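You operate a simulated robot arm through the tools that you are given. There is no shell and no other tool.

You are at the controls of a simulated robot arm. One attempt, no reset.

JOB
Wind 0.6 m of cloth on to the empty reel, then brake on.
Fine: zero the counter before winding; draw bar back.

The check looks at the end state, three seconds after you hand in, the way a careful person would. Anything else that was tipped, shoved, dropped, spilled or broken makes it a failure. Flat cloth is picked up by pressing the open fingertips on it (5 to 10 N) and closing them slowly along it; thin cloth reads only 2 to 8 mm in the jaws.

ROBOT AND FRAMES
A 6-joint arm with a two-finger gripper, fixed in place. Base frame: the origin is on the floor under the middle of its stand, x ahead of it, y to its left, z up; the work surface is at about z = 0.8. Readings come in m, rad, newtons and seconds.
It reaches about 1.298 m from its shoulder. Its first joint turns from -2.601 to 2.601 rad. Payload 1.57 kg.
The TCP is the grasp point between the finger pads, 0.021 m short of the fingertips. In the tool frame z runs along the fingers and y along their closing line. The gripper opens to 0.07 m; its body begins 0.05 m behind the TCP.
Orientation is that of the tool frame in the base frame, as a unit quaternion [w, x, y, z]. With the fingers straight down and closing along the base's y, the tool's x points along the base's -x, its y along +y and its z along -z.

CONTROLS
- The arm moves only by the tool apply_moves. Its argument "increments" is a list of rows, each a list of 7 numbers: the shift along the tool's x, y, z in units of 30 mm (1.0 is 30 mm), then the turn, a rotation vector about the tool's x, y, z in units of 5 degrees (1.0 is 5 degrees), then the closure, from 0 (fully open) to 1 (shut). In form: [[x, y, z, ax, ay, az, hand], ...]. A call has 1 to 20 rows; each row shifts and turns the commanded pose from where the row before left it, along the tool's axes as they then stand. A call with a number of a shift or a turn outside -1 to 1 is refused whole. A row lasts 0.2 s, in which the tool goes at most 0.05 m and 0.15 rad; a call with a longer step from one row to the next is refused whole, and so is a gripper value outside its range. A pose out of reach is approached as far as the arm can. The call stops where the force on the tool passes 50 N (or 10 N more than at its start, if that is more) or the arm is blocked; 0.2 s more then pass. The fingers move at their own pace (about 0.0648 m/s each) and stop on an object; they squeeze with about 30 N. The grip force told is the motor's: it shows also when the fingers shut on nothing. Time passes only in rows, and 0.2 s behind the last, so rows that do not move let the fingers close. It gives the time, the measured TCP pose, the force on the tool (base axes), the opening and the grip force at its end, in the units of the frame above (readings bear some noise), with the torque about the TCP (base axes, N m) and any sound that the robot's microphone picked up, and new pictures: "views" is both (left out), scene, wrist or none.
- Cameras (640 x 400 px; columns grow to the right, rows downward): "scene" is fixed at [0.2203, 0.4979, 1.4571]; the picture's right is [-0.80, -0.60, 0.00], its down [-0.28, 0.37, -0.89] and it looks along [0.54, -0.71, -0.46] (base axes); focal length 311 px, centre (320, 200). "wrist" rides on the gripper at [0.079, 0.004, -0.081] in the tool frame; the picture's right is [-0.05, 1.00, 0.00], its down [-0.67, -0.04, -0.74] and it looks along [-0.74, -0.04, 0.67] (tool axes); focal length 256 px, centre (320, 200). There is no depth. A picture from a camera that has moved, and an enlarged one, comes with that camera's place and axes in the base frame and with its lens.
- lift_body(by): slides the trunk up (or, below 0, down) by that many m; the arm rides with it, the base frame stays. It gives what a move gives, with no picture.
- enlarge(camera, box): a new picture of the part [left, top, right, bottom] of that camera's present view, enlarged. No time passes.
- finish_job(): hands the job in; it is judged then, once.

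Places have to be worked out from the pictures, the camera data and where the tool is seen. Open the gripper and draw the arm clear of the work before you hand the job in, unless the task says otherwise.

The tools are called by a JSON object that holds its "method" and its "body". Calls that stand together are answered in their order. apply_moves: Moves the arm, as the interface text tells. Its arguments: {"type":"object","properties":{"increments":{"type":"array","items":{"type":"array","items":{"type":"number"}}},"views":{"type":"string","enum":["both","scene","wrist","none"]}},"required":["increments"]} The other tools are called the same way: lift_body (by) moves the trunk up or down; enlarge (camera, box) takes an enlarged picture of a part of a camera's view; finish_job () hands the job in.

At the start:

```text
t: 0.0
ee_pos: [0.4959, -0.4579, 1.1959]
tool_rot: [0.001, 0.0, 1.0, 0.0]
ft_force: [0.2, -0.5, -0.5]
ft_torque: [0.0, 0.01, 0.06]
gripper_width: 0.07
finger_force: 0.1
trunk travel left (down, up): [-0.878, 0.092]
```

scene: 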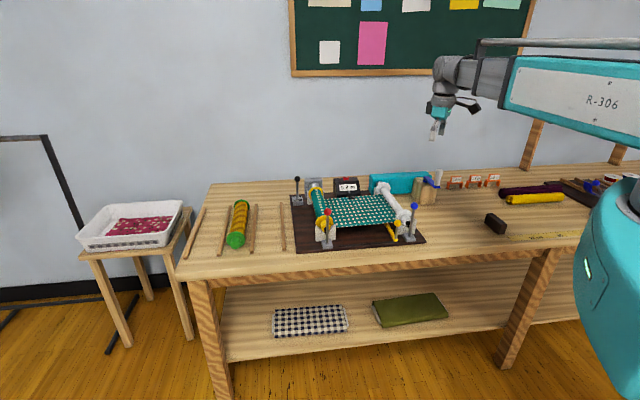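
wrist: 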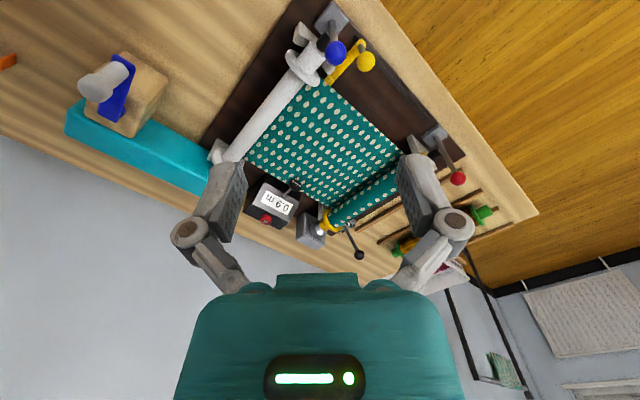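

The pictures show a winding machine on a dark board on the bench, with a counter, coloured levers and a yellow bar. I'll enlarge both views to identify the parts before moving.

{"method": "enlarge", "body": {"camera": "scene", "box": [270, 160, 450, 272]}}

{"method": "enlarge", "body": {"camera": "wrist", "box": [180, 0, 500, 280]}}

{"method": "enlarge", "body": {"camera": "scene", "box": [170, 160, 350, 272]}}

{"method": "enlarge", "body": {"camera": "scene", "box": [400, 150, 640, 260]}}

```text
3.56 times, centred on (360, 216) of scene
camera zoom: at [0.2203, 0.4979, 1.4571], right [-0.8, -0.6, 0.0], down [-0.28, 0.37, -0.89], along [0.54, -0.71, -0.46], focal length 1106 px, centre (178, 143)
```

zoom: 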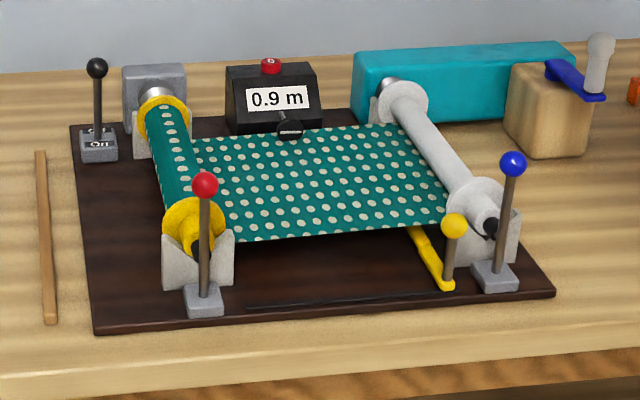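

```text
1.43 times, centred on (340, 140) of wrist
camera zoom: at [0.4176, -0.4535, 1.2771], right [0.05, 1.0, 0.0], down [0.67, -0.04, 0.74], along [0.74, -0.04, -0.67], focal length 366 px, centre (291, 286)
```

zoom: 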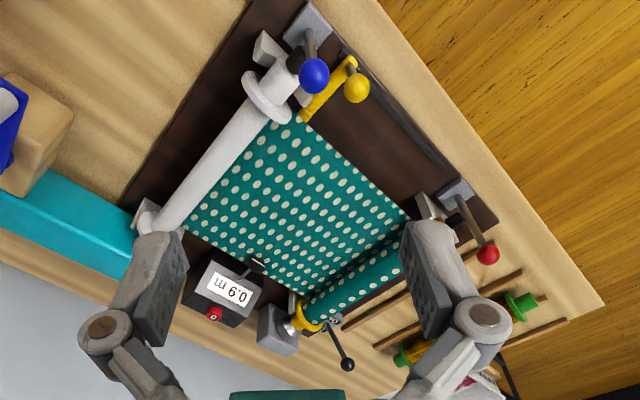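

```text
3.56 times, centred on (260, 216) of scene
camera zoom: at [0.2203, 0.4979, 1.4571], right [-0.8, -0.6, 0.0], down [-0.28, 0.37, -0.89], along [0.54, -0.71, -0.46], focal length 1106 px, centre (533, 143)
```

zoom: 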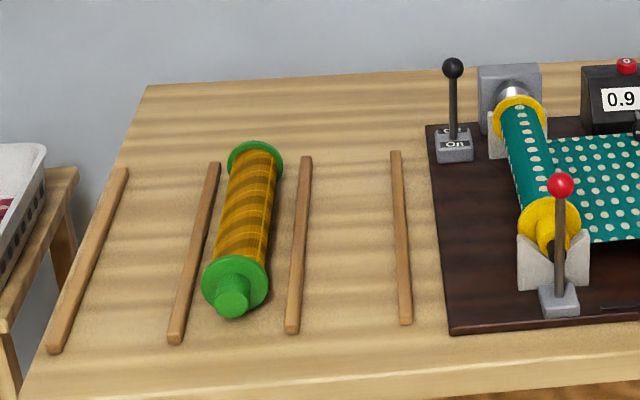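

```text
2.67 times, centred on (520, 205) of scene
camera zoom: at [0.2203, 0.4979, 1.4571], right [-0.8, -0.6, 0.0], down [-0.28, 0.37, -0.89], along [0.54, -0.71, -0.46], focal length 830 px, centre (-213, 187)
```

zoom: 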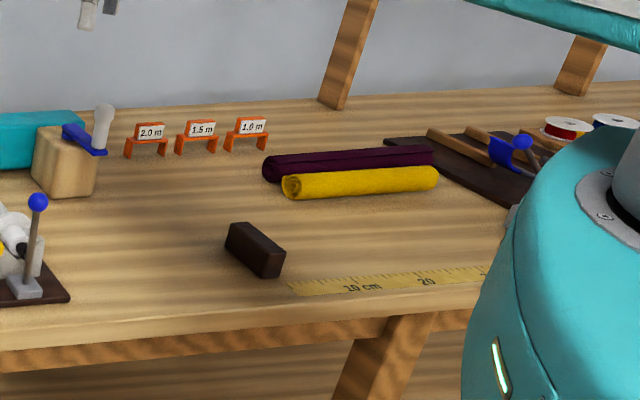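

The machine sits at about 45° to the base, with the blue lever base near (0.52,-0.44) and the red lever base near (0.74,-0.23). I need more detail on the switch, counter, coupling and bar before touching anything.

{"method": "enlarge", "body": {"camera": "scene", "box": [284, 170, 334, 205]}}

{"method": "enlarge", "body": {"camera": "scene", "box": [370, 165, 450, 250]}}

{"method": "enlarge", "body": {"camera": "wrist", "box": [280, 0, 400, 90]}}

{"method": "enlarge", "body": {"camera": "wrist", "box": [240, 170, 380, 270]}}

```text
11.43 times, centred on (309, 188) of scene
camera zoom: at [0.2203, 0.4979, 1.4571], right [-0.8, -0.6, 0.0], down [-0.28, 0.37, -0.89], along [0.54, -0.71, -0.46], focal length 3556 px, centre (446, 343)
```

zoom: 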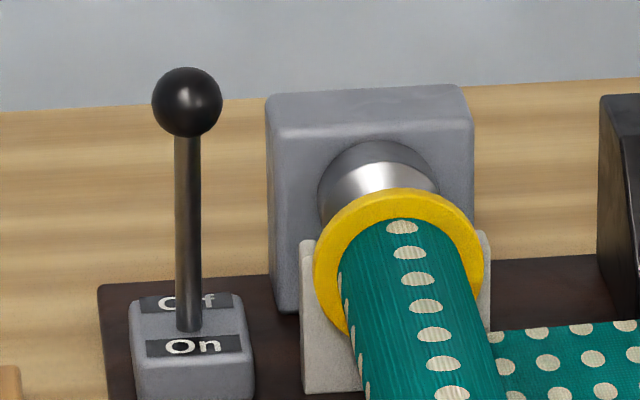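

```text
4.71 times, centred on (410, 208) of scene
camera zoom: at [0.2203, 0.4979, 1.4571], right [-0.8, -0.6, 0.0], down [-0.28, 0.37, -0.89], along [0.54, -0.71, -0.46], focal length 1464 px, centre (-104, 165)
```

zoom: 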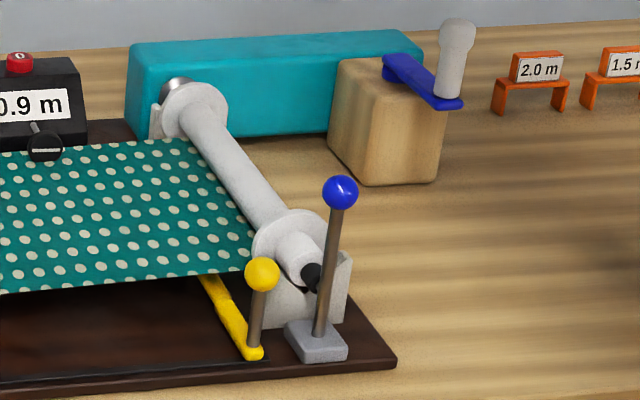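

```text
4.44 times, centred on (340, 45) of wrist
camera zoom: at [0.4176, -0.4535, 1.2771], right [0.05, 1.0, 0.0], down [0.67, -0.04, 0.74], along [0.74, -0.04, -0.67], focal length 1138 px, centre (231, 889)
```

zoom: 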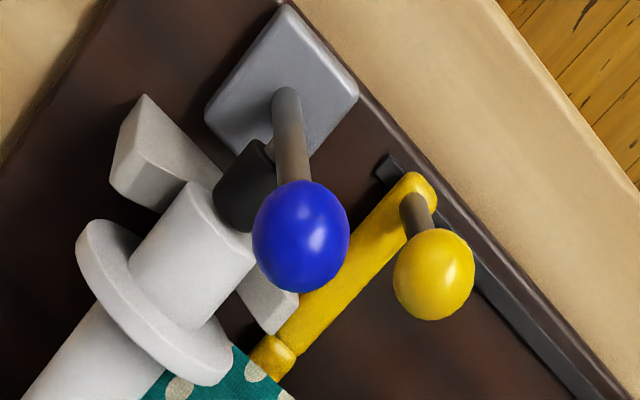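

```text
4.00 times, centred on (310, 220) of wrist
camera zoom: at [0.4176, -0.4535, 1.2771], right [0.05, 1.0, 0.0], down [0.67, -0.04, 0.74], along [0.74, -0.04, -0.67], focal length 1024 px, centre (360, 120)
```

zoom: 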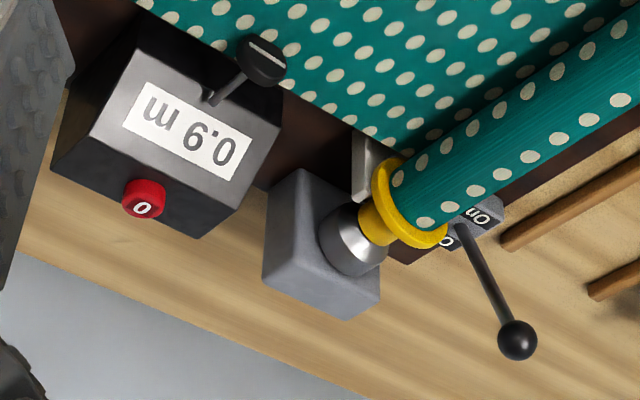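

The pictures show a switch lever, a counter with a red zero button, a yellow slide bar in a slot and a blue-armed crank in a wooden block. I'll yaw the tool about -45° so the wrist camera faces the machine squarely, and move to the front side, staying high.

{"method": "apply_moves", "body": {"increments": [[0, 0, 0, 0, 0, 1, 0], [0, 0, 0, 0, 0, 1, 0], [0, 0, 0, 0, 0, 1, 0], [0, 0, 0, 0, 0, 1, 0], [0, 0, 0, 0, 0, 1, 0], [0, 0, 0, 0, 0, 1, 0], [0, 0, 0, 0, 0, 1, 0], [0, 0, 0, 0, 0, 1, 0], [0, 0, 0, 0, 0, 1, 0], [0.985, 0.915, 0, 0, 0, 0, 0], [0.985, 0.915, 0, 0, 0, 0, 0], [0.985, 0.915, 0, 0, 0, 0, 0], [0.985, 0.915, 0, 0, 0, 0, 0], [0.985, 0.915, 0, 0, 0, 0, 0], [0.985, 0.915, 0, 0, 0, 0, 0], [0.985, 0.915, 0, 0, 0, 0, 0]], "views": "both"}}

```text
t: 3.4
ee_pos: [0.5016, -0.1816, 1.1965]
tool_rot: [-0.002, 0.383, 0.924, -0.001]
ft_force: [0.1, -0.2, 0.6]
ft_torque: [-0.02, 0.01, -0.01]
gripper_width: 0.0696
finger_force: 0.0
out of reach, approached as far as the arm can: row 16
trunk travel left (down, up): [-0.878, 0.092]
camera wrist: at [0.451, -0.1217, 1.2771], right [0.74, 0.67, 0.0], down [0.45, -0.5, 0.74], along [0.5, -0.55, -0.67], focal length 256 px, centre (320, 200)
```

scene: 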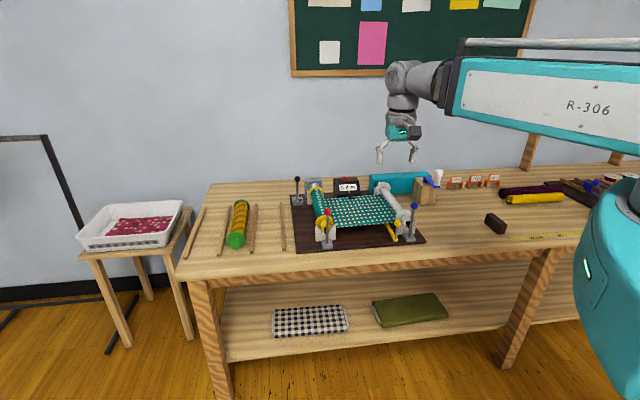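
wrist: 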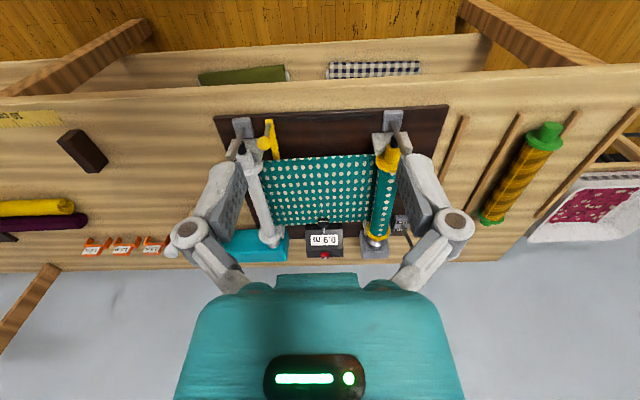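

The arm is near its inner reach limit here, but the view is square to the machine. I'll enlarge the machine's parts.

{"method": "enlarge", "body": {"camera": "wrist", "box": [220, 95, 300, 165]}}

{"method": "enlarge", "body": {"camera": "wrist", "box": [360, 95, 440, 165]}}

{"method": "enlarge", "body": {"camera": "wrist", "box": [220, 190, 420, 270]}}

{"method": "enlarge", "body": {"camera": "wrist", "box": [210, 100, 450, 270]}}

```text
5.71 times, centred on (260, 130) of wrist
camera zoom: at [0.451, -0.1217, 1.2771], right [0.74, 0.67, 0.0], down [0.45, -0.5, 0.74], along [0.5, -0.55, -0.67], focal length 1463 px, centre (663, 600)
```

zoom: 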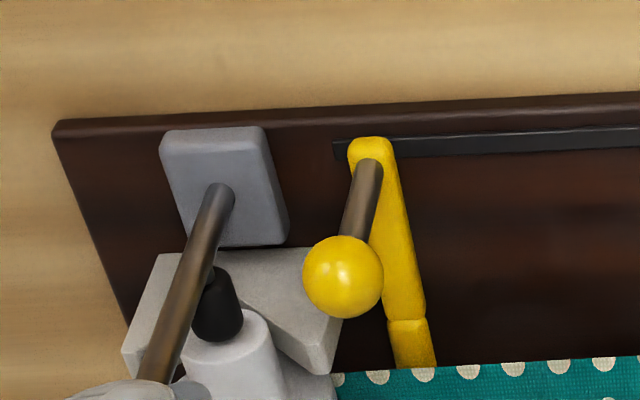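

```text
5.71 times, centred on (400, 130) of wrist
camera zoom: at [0.451, -0.1217, 1.2771], right [0.74, 0.67, 0.0], down [0.45, -0.5, 0.74], along [0.5, -0.55, -0.67], focal length 1463 px, centre (-137, 600)
```

zoom: 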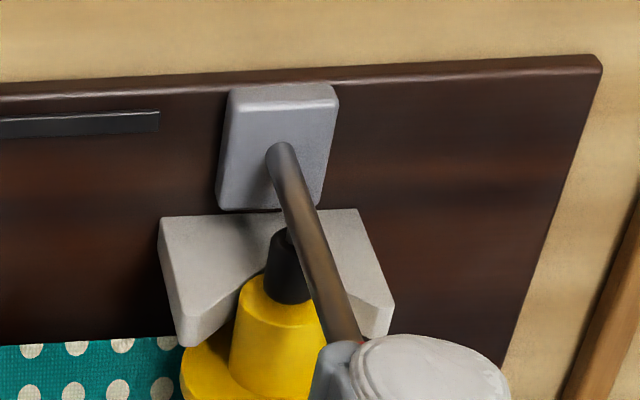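

```text
3.20 times, centred on (320, 230) of wrist
camera zoom: at [0.451, -0.1217, 1.2771], right [0.74, 0.67, 0.0], down [0.45, -0.5, 0.74], along [0.5, -0.55, -0.67], focal length 819 px, centre (320, 104)
```

zoom: 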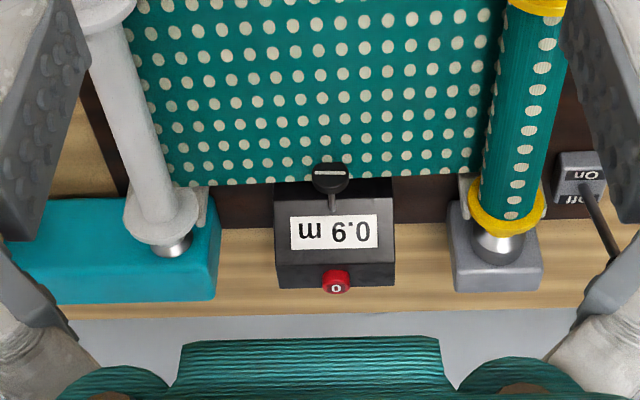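

```text
2.35 times, centred on (330, 185) of wrist
camera zoom: at [0.451, -0.1217, 1.2771], right [0.74, 0.67, 0.0], down [0.45, -0.5, 0.74], along [0.5, -0.55, -0.67], focal length 602 px, centre (296, 235)
```

zoom: 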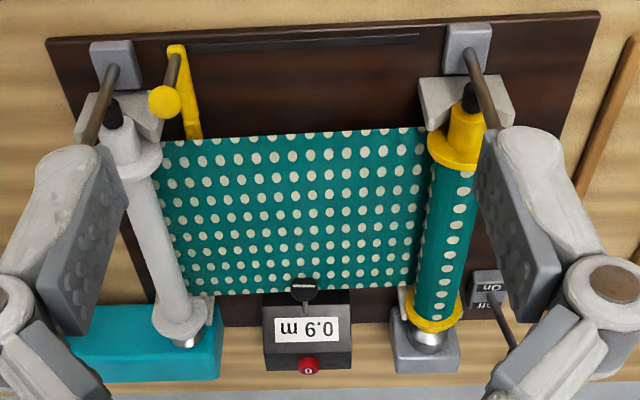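

The teal box sits directly behind the white reel's coupling and next to the crank block, so it may be the drive. I'll zoom tightly from the fixed camera on the white reel's cloth edge, the switch, the crank block and the counter.

{"method": "enlarge", "body": {"camera": "scene", "box": [370, 175, 418, 205]}}

{"method": "enlarge", "body": {"camera": "scene", "box": [380, 205, 428, 245]}}

{"method": "enlarge", "body": {"camera": "scene", "box": [400, 160, 450, 210]}}

{"method": "enlarge", "body": {"camera": "scene", "box": [330, 170, 366, 206]}}

{"method": "enlarge", "body": {"camera": "scene", "box": [284, 170, 314, 210]}}

```text
13.33 times, centred on (394, 190) of scene
camera zoom: at [0.2203, 0.4979, 1.4571], right [-0.8, -0.6, 0.0], down [-0.28, 0.37, -0.89], along [0.54, -0.71, -0.46], focal length 4148 px, centre (-667, 333)
```

zoom: 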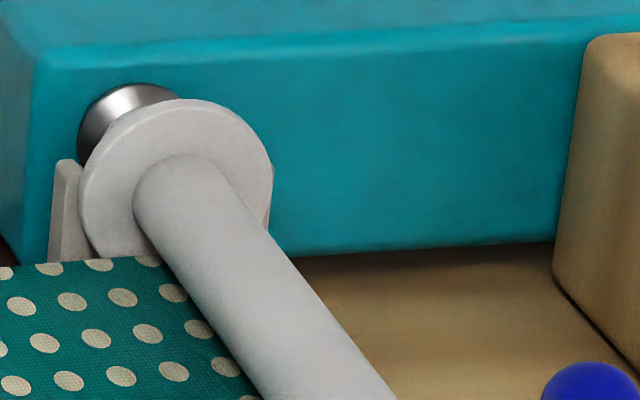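

```text
10.00 times, centred on (404, 225) of scene
camera zoom: at [0.2203, 0.4979, 1.4571], right [-0.8, -0.6, 0.0], down [-0.28, 0.37, -0.89], along [0.54, -0.71, -0.46], focal length 3111 px, centre (-520, -50)
```

zoom: 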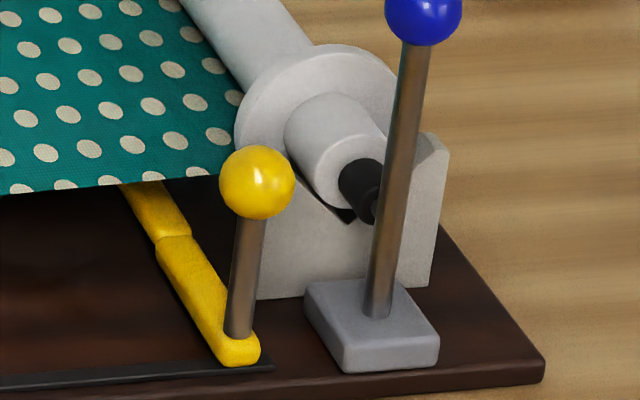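

```text
8.00 times, centred on (425, 185) of scene
camera zoom: at [0.2203, 0.4979, 1.4571], right [-0.8, -0.6, 0.0], down [-0.28, 0.37, -0.89], along [0.54, -0.71, -0.46], focal length 2489 px, centre (-520, 320)
```

zoom: 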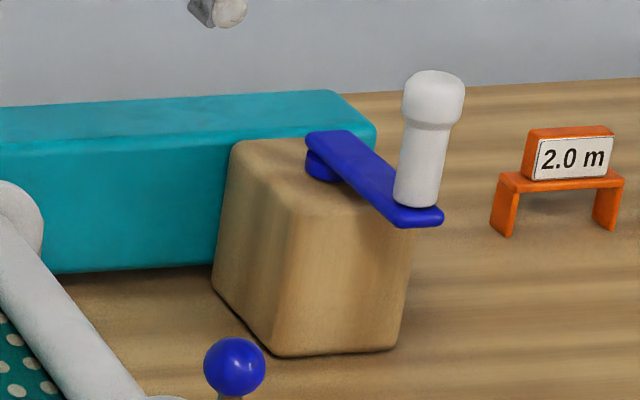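

```text
11.11 times, centred on (348, 188) of scene
camera zoom: at [0.2203, 0.4979, 1.4571], right [-0.8, -0.6, 0.0], down [-0.28, 0.37, -0.89], along [0.54, -0.71, -0.46], focal length 3457 px, centre (9, 333)
```

zoom: 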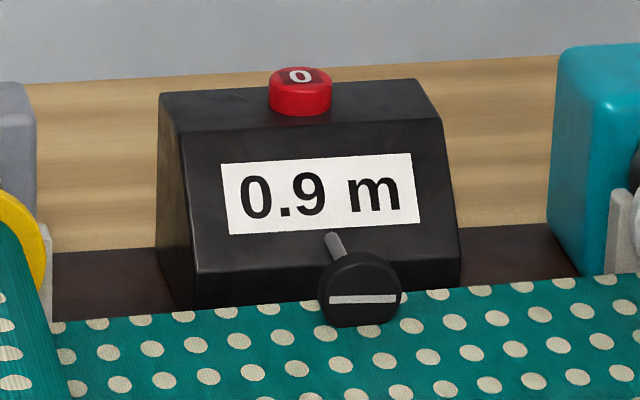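

```text
10.00 times, centred on (299, 190) of scene
camera zoom: at [0.2203, 0.4979, 1.4571], right [-0.8, -0.6, 0.0], down [-0.28, 0.37, -0.89], along [0.54, -0.71, -0.46], focal length 3111 px, centre (530, 300)
```

zoom: 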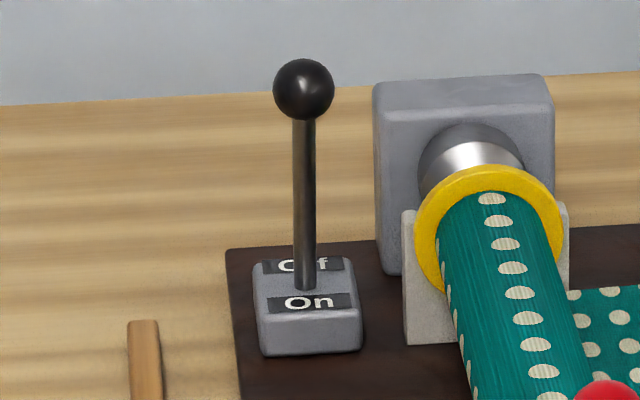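

The crank sits on a block touching the teal box, and the grey box with the Off/On lever sits by the yellow reel. I'll look at the rest of the bench, and zoom on the cloth/white tube junction from the wrist side.

{"method": "enlarge", "body": {"camera": "scene", "box": [540, 150, 640, 215]}}

{"method": "enlarge", "body": {"camera": "wrist", "box": [225, 130, 295, 260]}}

{"method": "enlarge", "body": {"camera": "scene", "box": [310, 205, 345, 250]}}

```text
6.15 times, centred on (590, 182) of scene
camera zoom: at [0.2203, 0.4979, 1.4571], right [-0.8, -0.6, 0.0], down [-0.28, 0.37, -0.89], along [0.54, -0.71, -0.46], focal length 1915 px, centre (-1342, 308)
```

zoom: 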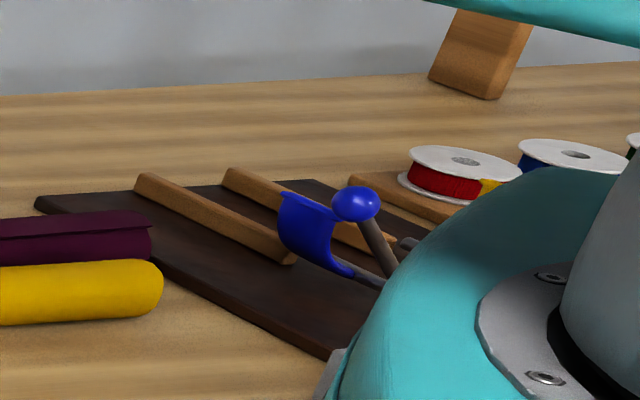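

```text
3.08 times, centred on (260, 195) of wrist
camera zoom: at [0.451, -0.1217, 1.2771], right [0.74, 0.67, 0.0], down [0.45, -0.5, 0.74], along [0.5, -0.55, -0.67], focal length 788 px, centre (505, 215)
```

zoom: 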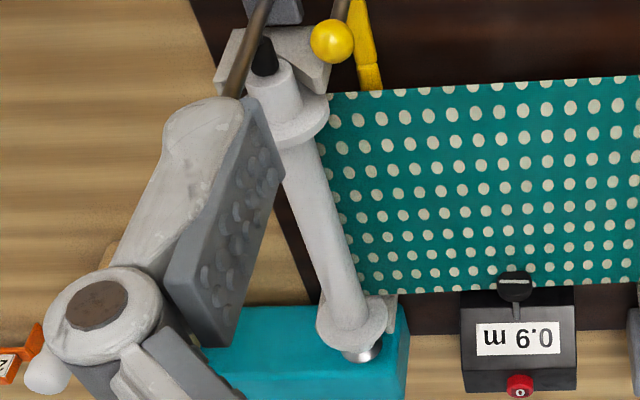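

```text
8.89 times, centred on (328, 228) of scene
camera zoom: at [0.2203, 0.4979, 1.4571], right [-0.8, -0.6, 0.0], down [-0.28, 0.37, -0.89], along [0.54, -0.71, -0.46], focal length 2766 px, centre (253, -44)
```

zoom: 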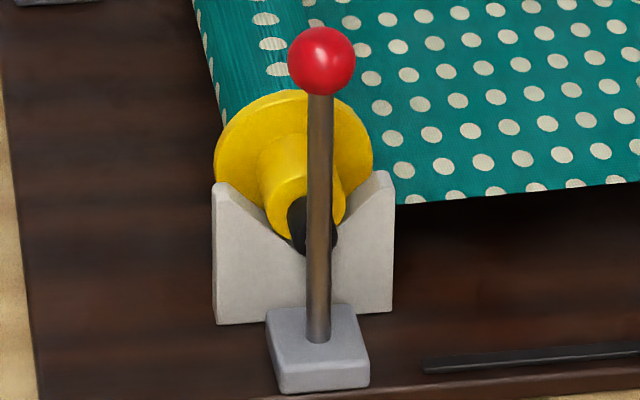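

The counter's red button triangulates to about (0.904,-0.613,0.898). I'll move forward over the machine at safe height and take a closer look on the way.

{"method": "apply_moves", "body": {"increments": [[-0.983, -0.03, 0.2, 0, 0, 0, 0], [-0.983, -0.03, 0.2, 0, 0, 0, 0], [-0.983, -0.03, 0.2, 0, 0, 0, 0], [-0.983, -0.03, 0.2, 0, 0, 0, 0], [-0.983, -0.03, 0.2, 0, 0, 0, 0], [-0.983, -0.03, 0.2, 0, 0, 0, 0], [-0.983, -0.03, 0.2, 0, 0, 0, 0], [-0.983, -0.03, 0.2, 0, 0, 0, 0]], "views": "both"}}

```text
t: 5.2
ee_pos: [0.664, -0.3534, 1.1962]
tool_rot: [0.0, 0.383, 0.924, 0.0]
ft_force: [-1.0, 0.6, -0.1]
ft_torque: [0.01, -0.01, -0.01]
gripper_width: 0.0699
finger_force: 0.1
out of reach, approached as far as the arm can: row 1, 2, 3, 4, 5, 6, 7, 8
trunk travel left (down, up): [-0.878, 0.092]
camera wrist: at [0.6119, -0.2945, 1.2768], right [0.74, 0.67, 0.0], down [0.45, -0.5, 0.74], along [0.5, -0.55, -0.67], focal length 256 px, centre (320, 200)
```

scene: 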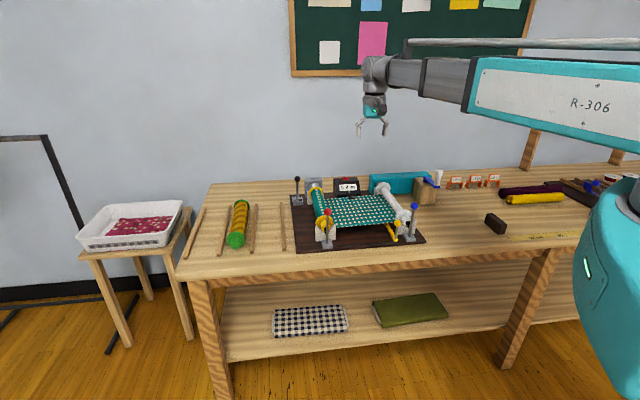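
wrist: 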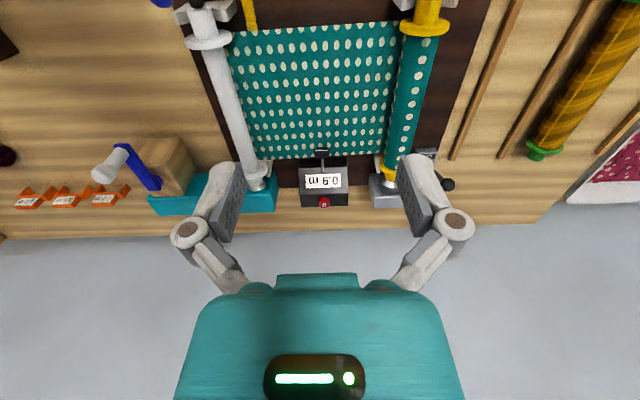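

The arm can't go lower in this posture with the trunk this high (z stayed at 1.196). I'll lower the trunk by 0.12 m; the fingertips will stay well above the lever knobs (top ≈0.975).

{"method": "lift_body", "body": {"by": -0.12}}

```text
t: 6.7
ee_pos: [0.6635, -0.3525, 1.076]
tool_rot: [-0.001, 0.383, 0.924, 0.0]
ft_force: [-0.3, -0.1, 0.3]
ft_torque: [0.03, -0.02, -0.01]
gripper_width: 0.0699
finger_force: 0.1
trunk travel left (down, up): [-0.758, 0.212]
```

Trunk is down and TCP z is now 1.076. I'll hold a moment to take new pictures from this height.

{"method": "apply_moves", "body": {"increments": [[0, 0, 0, 0, 0, 0, 0]], "views": "wrist"}}

{"method": "enlarge", "body": {"camera": "wrist", "box": [220, 90, 420, 215]}}

```text
t: 7.1
ee_pos: [0.663, -0.3533, 1.0759]
tool_rot: [0.0, 0.382, 0.924, 0.0]
ft_force: [-0.6, -0.4, -0.5]
ft_torque: [0.03, 0.0, 0.0]
gripper_width: 0.0699
finger_force: 0.1
trunk travel left (down, up): [-0.758, 0.212]
camera wrist: at [0.6109, -0.2938, 1.1571], right [0.74, 0.67, 0.0], down [0.45, -0.5, 0.74], along [0.5, -0.55, -0.67], focal length 256 px, centre (320, 200)
```

wrist: 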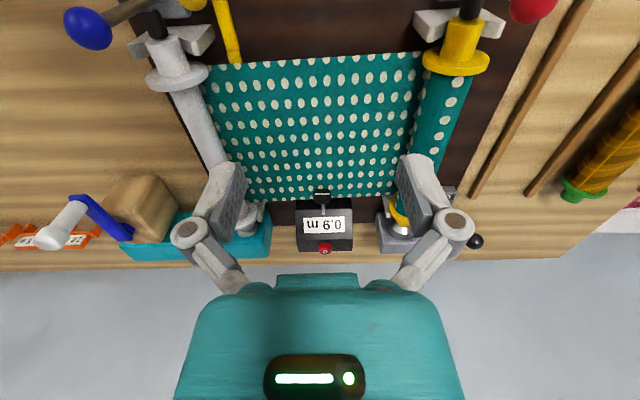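

```text
3.20 times, centred on (320, 152) of wrist
camera zoom: at [0.6109, -0.2938, 1.1571], right [0.74, 0.67, 0.0], down [0.45, -0.5, 0.74], along [0.5, -0.55, -0.67], focal length 819 px, centre (320, 352)
```

zoom: 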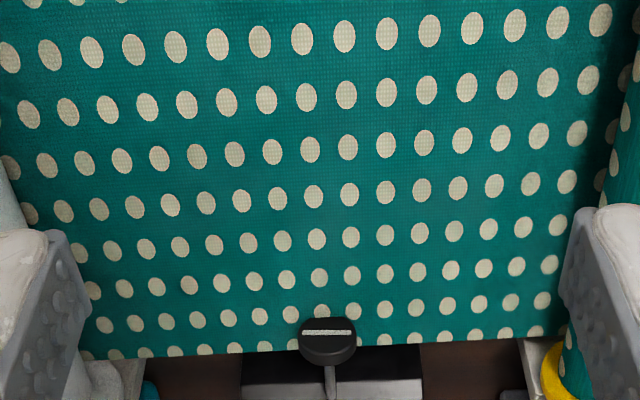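

I'll zoom on the switch lever and the crank block from here.

{"method": "enlarge", "body": {"camera": "wrist", "box": [430, 180, 500, 260]}}

{"method": "enlarge", "body": {"camera": "wrist", "box": [0, 160, 180, 275]}}

{"method": "enlarge", "body": {"camera": "wrist", "box": [60, 0, 280, 120]}}

```text
5.00 times, centred on (465, 220) of wrist
camera zoom: at [0.6109, -0.2938, 1.1571], right [0.74, 0.67, 0.0], down [0.45, -0.5, 0.74], along [0.5, -0.55, -0.67], focal length 1280 px, centre (-405, 100)
```

zoom: 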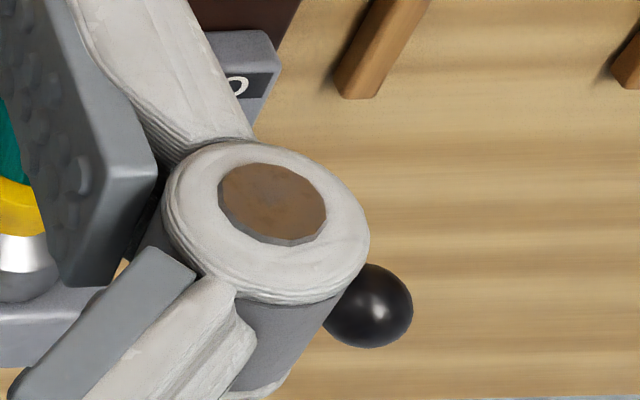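

```text
3.48 times, centred on (90, 218) of wrist
camera zoom: at [0.6109, -0.2938, 1.1571], right [0.74, 0.67, 0.0], down [0.45, -0.5, 0.74], along [0.5, -0.55, -0.67], focal length 890 px, centre (1120, 139)
```

zoom: 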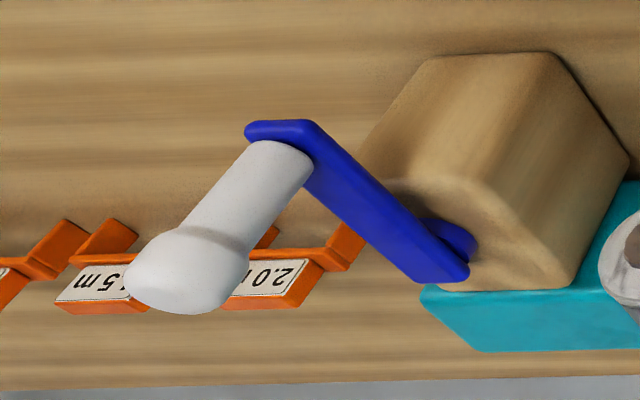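

```text
2.91 times, centred on (170, 60) of wrist
camera zoom: at [0.6109, -0.2938, 1.1571], right [0.74, 0.67, 0.0], down [0.45, -0.5, 0.74], along [0.5, -0.55, -0.67], focal length 745 px, centre (756, 607)
```

zoom: 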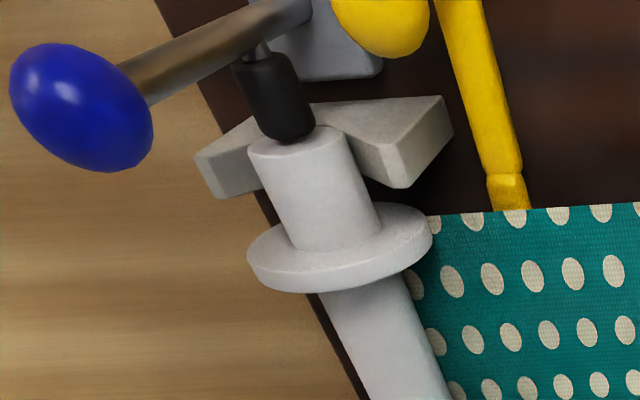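

The black cones in front of each reel look like tailstock/pads on the lever shafts. I want a clear side look at the Off/On lever's lean, so I'll slide the tool along +y toward the yellow reel side at the same height.

{"method": "apply_moves", "body": {"increments": [[0, 1, 0, 0, 0, 0, 0], [0, 1, 0, 0, 0, 0, 0], [0, 1, 0, 0, 0, 0, 0], [0, 1, 0, 0, 0, 0, 0], [0, 1, 0, 0, 0, 0, 0], [0, 1, 0, 0, 0, 0, 0], [0, 1, 0, 0, 0, 0, 0]], "views": "wrist"}}

{"method": "enlarge", "body": {"camera": "wrist", "box": [240, 120, 400, 260]}}

```text
t: 8.7
ee_pos: [0.813, -0.204, 1.076]
tool_rot: [0.0, 0.382, 0.924, 0.0]
ft_force: [-0.2, 0.0, 0.2]
ft_torque: [-0.03, 0.01, -0.03]
gripper_width: 0.0699
finger_force: 0.0
trunk travel left (down, up): [-0.758, 0.212]
camera wrist: at [0.7604, -0.1442, 1.1569], right [0.74, 0.67, 0.0], down [0.45, -0.5, 0.74], along [0.5, -0.55, -0.67], focal length 256 px, centre (320, 200)
```

wrist: 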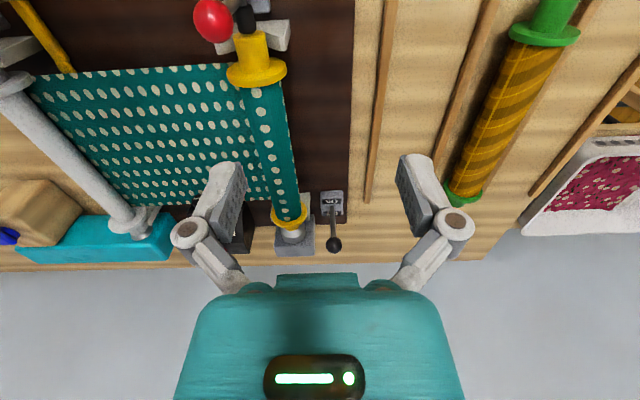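

```text
2.86 times, centred on (320, 190) of wrist
camera zoom: at [0.7604, -0.1442, 1.1569], right [0.74, 0.67, 0.0], down [0.45, -0.5, 0.74], along [0.5, -0.55, -0.67], focal length 731 px, centre (320, 229)
```

zoom: 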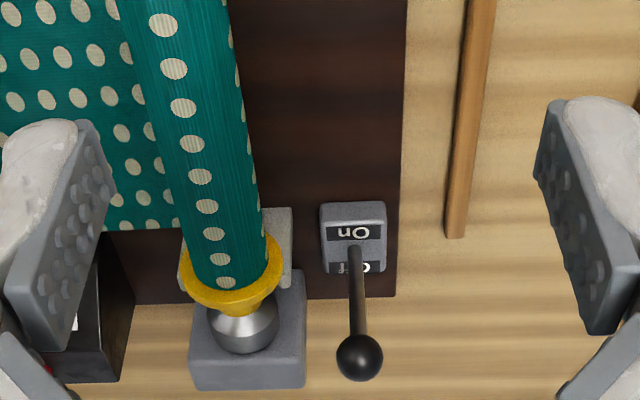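

The lever clearly leans forward, toward its "On" label, and nothing is turning, so it looks like the brake and is currently on. Next I'll yaw the tool another -90° to look along the machine toward the white reel and see how the cloth meets it and where the draw bar runs.

{"method": "apply_moves", "body": {"increments": [[0, 0, 0, 0, 0, 1, 0], [0, 0, 0, 0, 0, 1, 0], [0, 0, 0, 0, 0, 1, 0], [0, 0, 0, 0, 0, 1, 0], [0, 0, 0, 0, 0, 1, 0], [0, 0, 0, 0, 0, 1, 0], [0, 0, 0, 0, 0, 1, 0], [0, 0, 0, 0, 0, 1, 0], [0, 0, 0, 0, 0, 1, 0], [0, 0, 0, 0, 0, 1, 0], [0, 0, 0, 0, 0, 1, 0], [0, 0, 0, 0, 0, 1, 0], [0, 0, 0, 0, 0, 1, 0], [0, 0, 0, 0, 0, 1, 0], [0, 0, 0, 0, 0, 1, 0], [0, 0, 0, 0, 0, 1, 0], [0, 0, 0, 0, 0, 1, 0], [0, 0, 0, 0, 0, 1, 0]], "views": "wrist"}}

{"method": "enlarge", "body": {"camera": "wrist", "box": [160, 60, 480, 260]}}

```text
t: 12.5
ee_pos: [0.8116, -0.2041, 1.0768]
tool_rot: [0.0, 0.924, 0.382, 0.0]
ft_force: [0.1, 1.2, 0.7]
ft_torque: [0.02, 0.03, 0.01]
gripper_width: 0.07
finger_force: 0.0
trunk travel left (down, up): [-0.758, 0.212]
camera wrist: at [0.8713, -0.1511, 1.157], right [0.67, -0.74, 0.0], down [-0.5, -0.45, 0.74], along [-0.55, -0.5, -0.67], focal length 256 px, centre (320, 200)
```

wrist: 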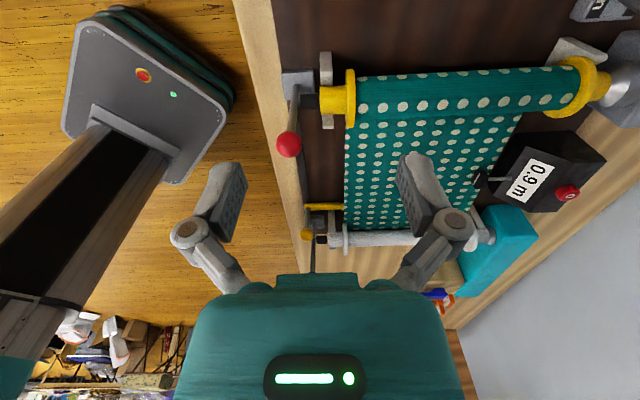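

```text
2.00 times, centred on (320, 160) of wrist
camera zoom: at [0.8713, -0.1511, 1.157], right [0.67, -0.74, 0.0], down [-0.5, -0.45, 0.74], along [-0.55, -0.5, -0.67], focal length 512 px, centre (320, 280)
```

zoom: 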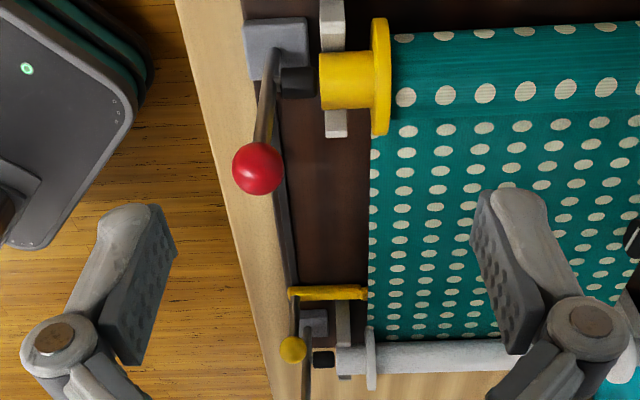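

I'll zoom on the far junction (draw bar, cloth edge, white tube) and on the red lever/black cone.

{"method": "enlarge", "body": {"camera": "wrist", "box": [295, 190, 405, 260]}}

{"method": "enlarge", "body": {"camera": "wrist", "box": [270, 50, 380, 150]}}

{"method": "enlarge", "body": {"camera": "wrist", "box": [440, 100, 600, 270]}}

```text
5.71 times, centred on (350, 225) of wrist
camera zoom: at [0.8713, -0.1511, 1.157], right [0.67, -0.74, 0.0], down [-0.5, -0.45, 0.74], along [-0.55, -0.5, -0.67], focal length 1463 px, centre (149, 57)
```

zoom: 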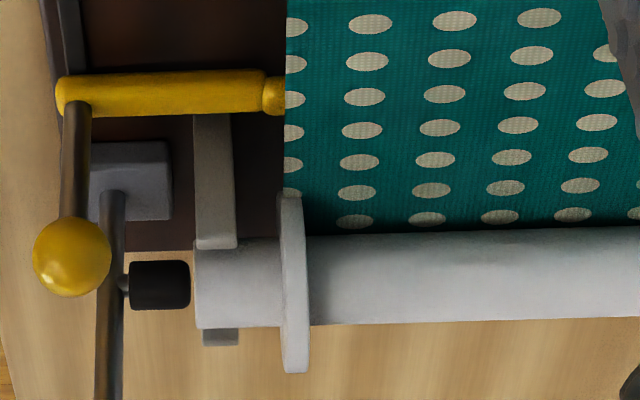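

```text
4.00 times, centred on (325, 100) of wrist
camera zoom: at [0.8713, -0.1511, 1.157], right [0.67, -0.74, 0.0], down [-0.5, -0.45, 0.74], along [-0.55, -0.5, -0.67], focal length 1024 px, centre (300, 600)
```

zoom: 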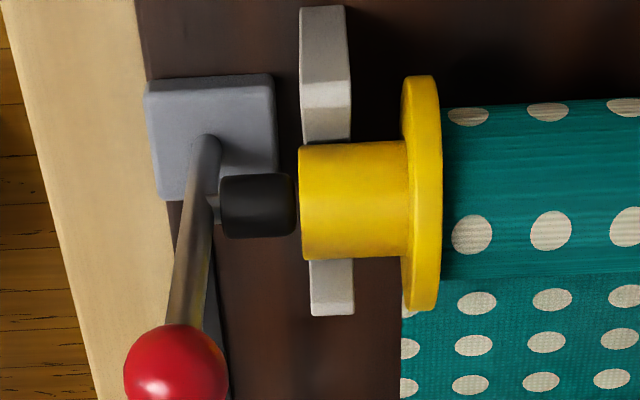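

```text
2.35 times, centred on (520, 185) of wrist
camera zoom: at [0.8713, -0.1511, 1.157], right [0.67, -0.74, 0.0], down [-0.5, -0.45, 0.74], along [-0.55, -0.5, -0.67], focal length 602 px, centre (-151, 235)
```

zoom: 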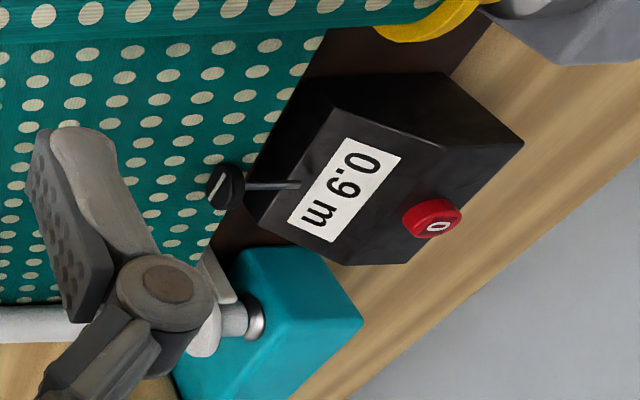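

Both front levers carry a small black pad facing the reel hub, and the draw bar runs under the cloth beside the white reel. The counter must be zeroed first, so I'll rotate back to face the machine before going to the red button.

{"method": "apply_moves", "body": {"increments": [[0, 0, 0, 0, 0, -1, 1], [0, 0, 0, 0, 0, -1, 1], [0, 0, 0, 0, 0, -1, 1], [0, 0, 0, 0, 0, -1, 1], [0, 0, 0, 0, 0, -1, 1], [0, 0, 0, 0, 0, -1, 1], [0, 0, 0, 0, 0, -1, 1], [0, 0, 0, 0, 0, -1, 1], [0, 0, 0, 0, 0, -1, 1], [0, 0, 0, 0, 0, -1, 1], [0, 0, 0, 0, 0, -1, 1], [0, 0, 0, 0, 0, -1, 1], [0, 0, 0, 0, 0, -1, 1], [0, 0, 0, 0, 0, -1, 1], [0, 0, 0, 0, 0, -1, 1], [0, 0, 0, 0, 0, -1, 1], [0, 0, 0, 0, 0, -1, 1], [0, 0, 0, 0, 0, -1, 1]], "views": "none"}}

```text
t: 16.3
ee_pos: [0.812, -0.2042, 1.0757]
tool_rot: [0.0, 0.381, 0.924, -0.001]
ft_force: [0.7, -1.0, 0.2]
ft_torque: [0.01, -0.02, 0.01]
gripper_width: 0.0
finger_force: 28.2
trunk travel left (down, up): [-0.758, 0.212]
```

Fingers are shut. I'll move over the counter button at (0.904,-0.613), staying at z≈1.076, and look.

{"method": "apply_moves", "body": {"increments": [[-0.983, -0.624, 0, 0, 0, 0, 1], [-0.983, -0.624, 0, 0, 0, 0, 1], [-0.983, -0.624, 0, 0, 0, 0, 1], [-0.983, -0.624, 0, 0, 0, 0, 1], [-0.983, -0.624, 0, 0, 0, 0, 1], [-0.983, -0.624, 0, 0, 0, 0, 1], [-0.983, -0.624, 0, 0, 0, 0, 1], [-0.983, -0.624, 0, 0, 0, 0, 1], [-0.983, -0.624, 0, 0, 0, 0, 1], [-0.983, -0.624, 0, 0, 0, 0, 1], [-0.983, -0.624, 0, 0, 0, 0, 1], [-0.983, -0.624, 0, 0, 0, 0, 1]], "views": "both"}}

{"method": "enlarge", "body": {"camera": "scene", "box": [310, 130, 390, 210]}}

{"method": "enlarge", "body": {"camera": "wrist", "box": [220, 40, 420, 240]}}

```text
t: 18.9
ee_pos: [0.9022, -0.6148, 1.0758]
tool_rot: [0.0, 0.383, 0.924, 0.0]
ft_force: [-0.1, 0.0, 0.1]
ft_torque: [-0.01, 0.03, 0.0]
gripper_width: 0.0001
finger_force: 28.3
trunk travel left (down, up): [-0.758, 0.212]
camera wrist: at [0.8505, -0.5553, 1.1567], right [0.74, 0.67, 0.0], down [0.45, -0.5, 0.74], along [0.5, -0.55, -0.67], focal length 256 px, centre (320, 200)
```

scene: 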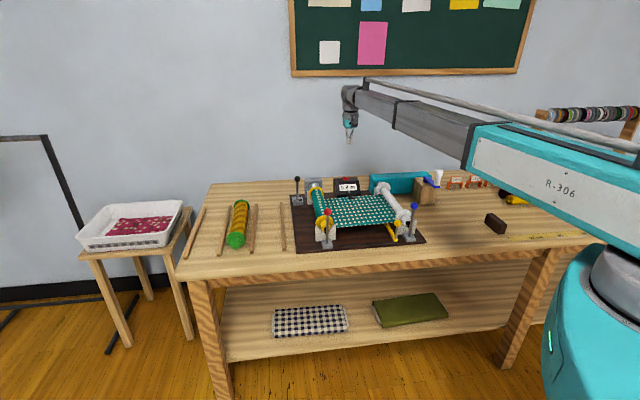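
wrist: 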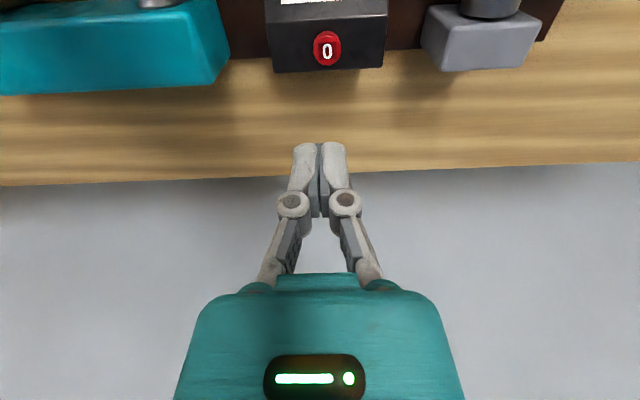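

```text
5.00 times, centred on (350, 170) of scene
camera zoom: at [0.2203, 0.4979, 1.4571], right [-0.8, -0.6, 0.0], down [-0.28, 0.37, -0.89], along [0.54, -0.71, -0.46], focal length 1556 px, centre (170, 350)
```

zoom: 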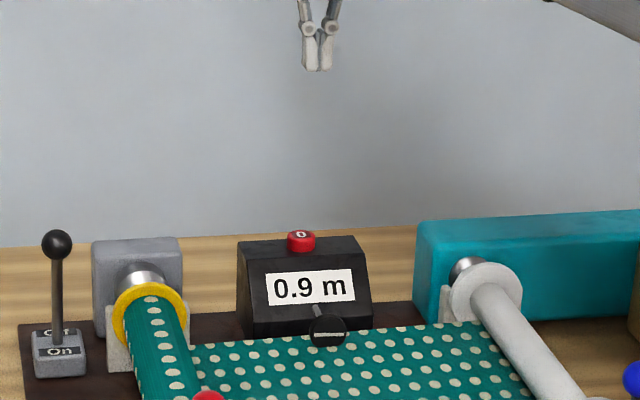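

```text
2.00 times, centred on (320, 140) of wrist
camera zoom: at [0.8505, -0.5553, 1.1567], right [0.74, 0.67, 0.0], down [0.45, -0.5, 0.74], along [0.5, -0.55, -0.67], focal length 512 px, centre (320, 320)
```

zoom: 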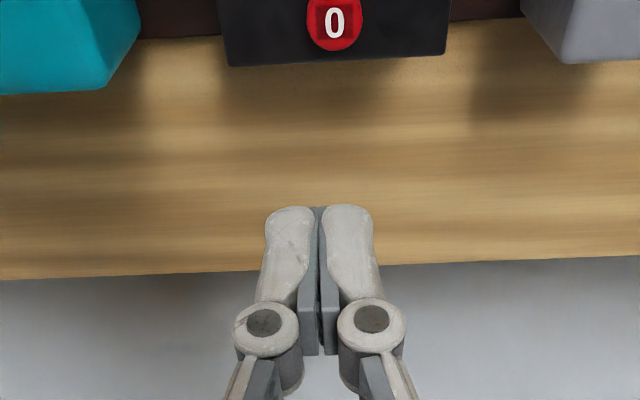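

The button is about 5 mm to the +y side of the fingertips, top near z≈0.90. I'll correct and descend partway to TCP z≈0.96.

{"method": "apply_moves", "body": {"increments": [[-0.1, 0.15, 0.8, 0, 0, 0, 1], [0, 0, 0.9, 0, 0, 0, 1], [0, 0, 0.9, 0, 0, 0, 1], [0, 0, 0.9, 0, 0, 0, 1]], "views": "both"}}

{"method": "enlarge", "body": {"camera": "wrist", "box": [240, 60, 400, 220]}}

{"method": "enlarge", "body": {"camera": "scene", "box": [320, 150, 370, 210]}}

```text
t: 19.9
ee_pos: [0.9046, -0.6131, 1.0764]
tool_rot: [0.001, 0.383, 0.924, -0.001]
ft_force: [-1.1, 0.1, 0.5]
ft_torque: [-0.01, 0.0, 0.0]
gripper_width: 0.0
finger_force: 28.6
out of reach, approached as far as the arm can: row 1, 2, 3, 4
trunk travel left (down, up): [-0.758, 0.212]
camera wrist: at [0.8528, -0.5542, 1.1569], right [0.74, 0.67, 0.0], down [0.45, -0.5, 0.74], along [0.5, -0.55, -0.67], focal length 256 px, centre (320, 200)
```

scene: 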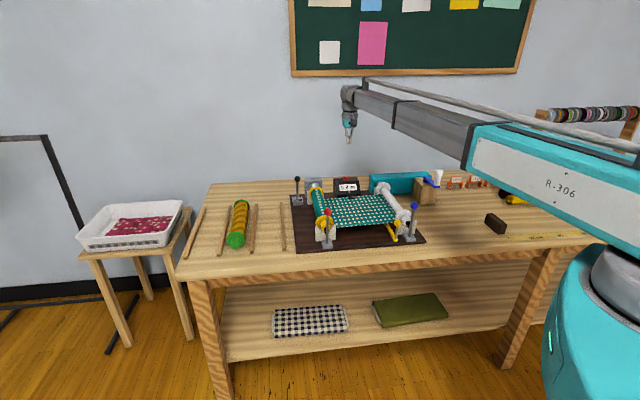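
wrist: 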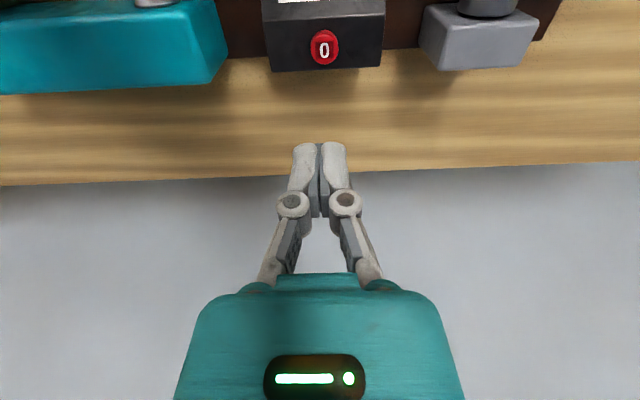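

```text
2.50 times, centred on (320, 140) of wrist
camera zoom: at [0.8528, -0.5542, 1.1569], right [0.74, 0.67, 0.0], down [0.45, -0.5, 0.74], along [0.5, -0.55, -0.67], focal length 640 px, centre (320, 350)
```

zoom: 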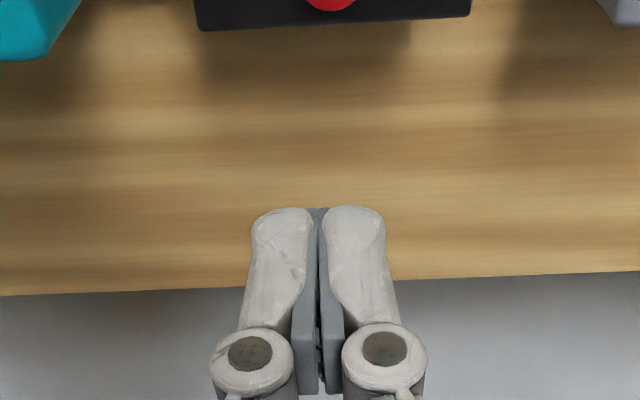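

```text
6.67 times, centred on (345, 180) of scene
camera zoom: at [0.2203, 0.4979, 1.4571], right [-0.8, -0.6, 0.0], down [-0.28, 0.37, -0.89], along [0.54, -0.71, -0.46], focal length 2074 px, centre (153, 333)
```

zoom: 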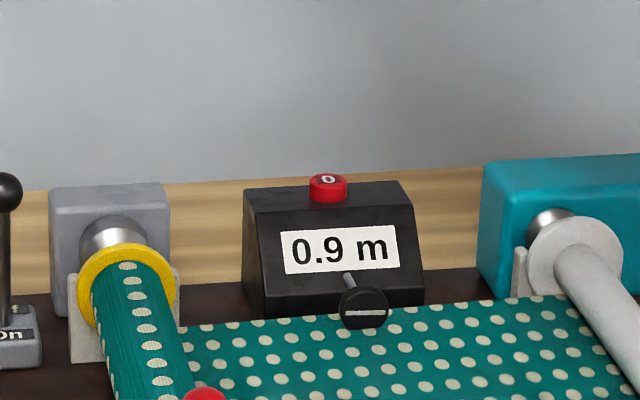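

The arm can't descend from this posture (z stays 1.076), so vertical travel must come from the trunk. I'll lower the trunk 0.12 m to put the fingertips around z≈0.935, a few cm over the button.

{"method": "lift_body", "body": {"by": -0.12}}

{"method": "enlarge", "body": {"camera": "wrist", "box": [240, 40, 400, 200]}}

{"method": "enlarge", "body": {"camera": "scene", "box": [320, 150, 370, 210]}}

{"method": "enlarge", "body": {"camera": "scene", "box": [280, 60, 640, 280]}}

```text
t: 21.4
ee_pos: [0.9046, -0.6143, 0.9567]
tool_rot: [0.0, 0.383, 0.924, 0.0]
ft_force: [0.9, 0.9, 0.9]
ft_torque: [0.0, 0.0, -0.01]
gripper_width: 0.0
finger_force: 29.0
trunk travel left (down, up): [-0.638, 0.332]
```

```text
2.50 times, centred on (320, 120) of wrist
camera zoom: at [0.8526, -0.5542, 1.0371], right [0.74, 0.67, 0.0], down [0.45, -0.5, 0.74], along [0.5, -0.55, -0.67], focal length 640 px, centre (320, 400)
```

zoom: 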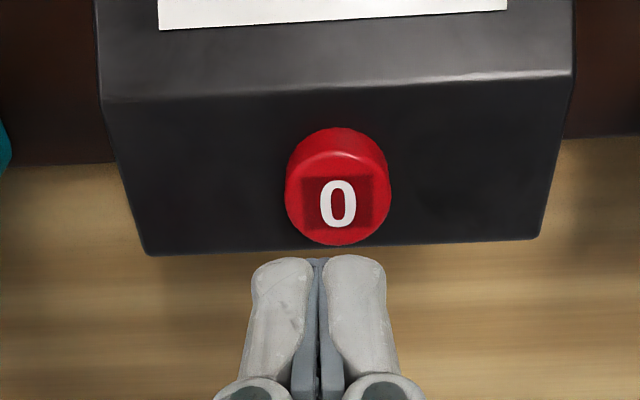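

```text
6.67 times, centred on (345, 180) of scene
camera zoom: at [0.2203, 0.4979, 1.4571], right [-0.8, -0.6, 0.0], down [-0.28, 0.37, -0.89], along [0.54, -0.71, -0.46], focal length 2074 px, centre (153, 333)
```

zoom: 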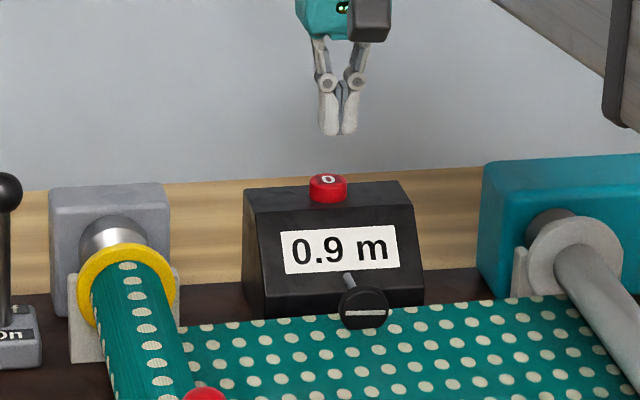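

```text
1.78 times, centred on (460, 170) of scene
camera zoom: at [0.2203, 0.4979, 1.4571], right [-0.8, -0.6, 0.0], down [-0.28, 0.37, -0.89], along [0.54, -0.71, -0.46], focal length 553 px, centre (71, 253)
```

zoom: 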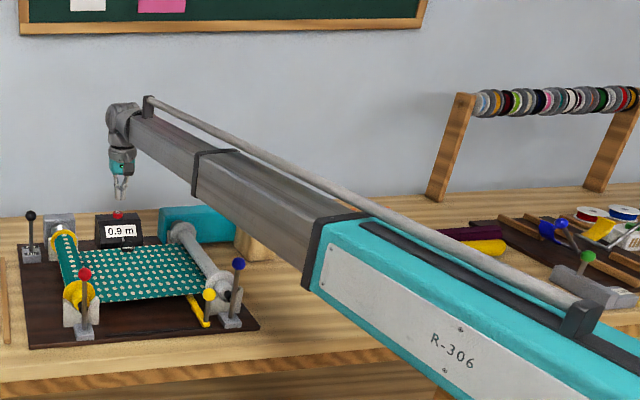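

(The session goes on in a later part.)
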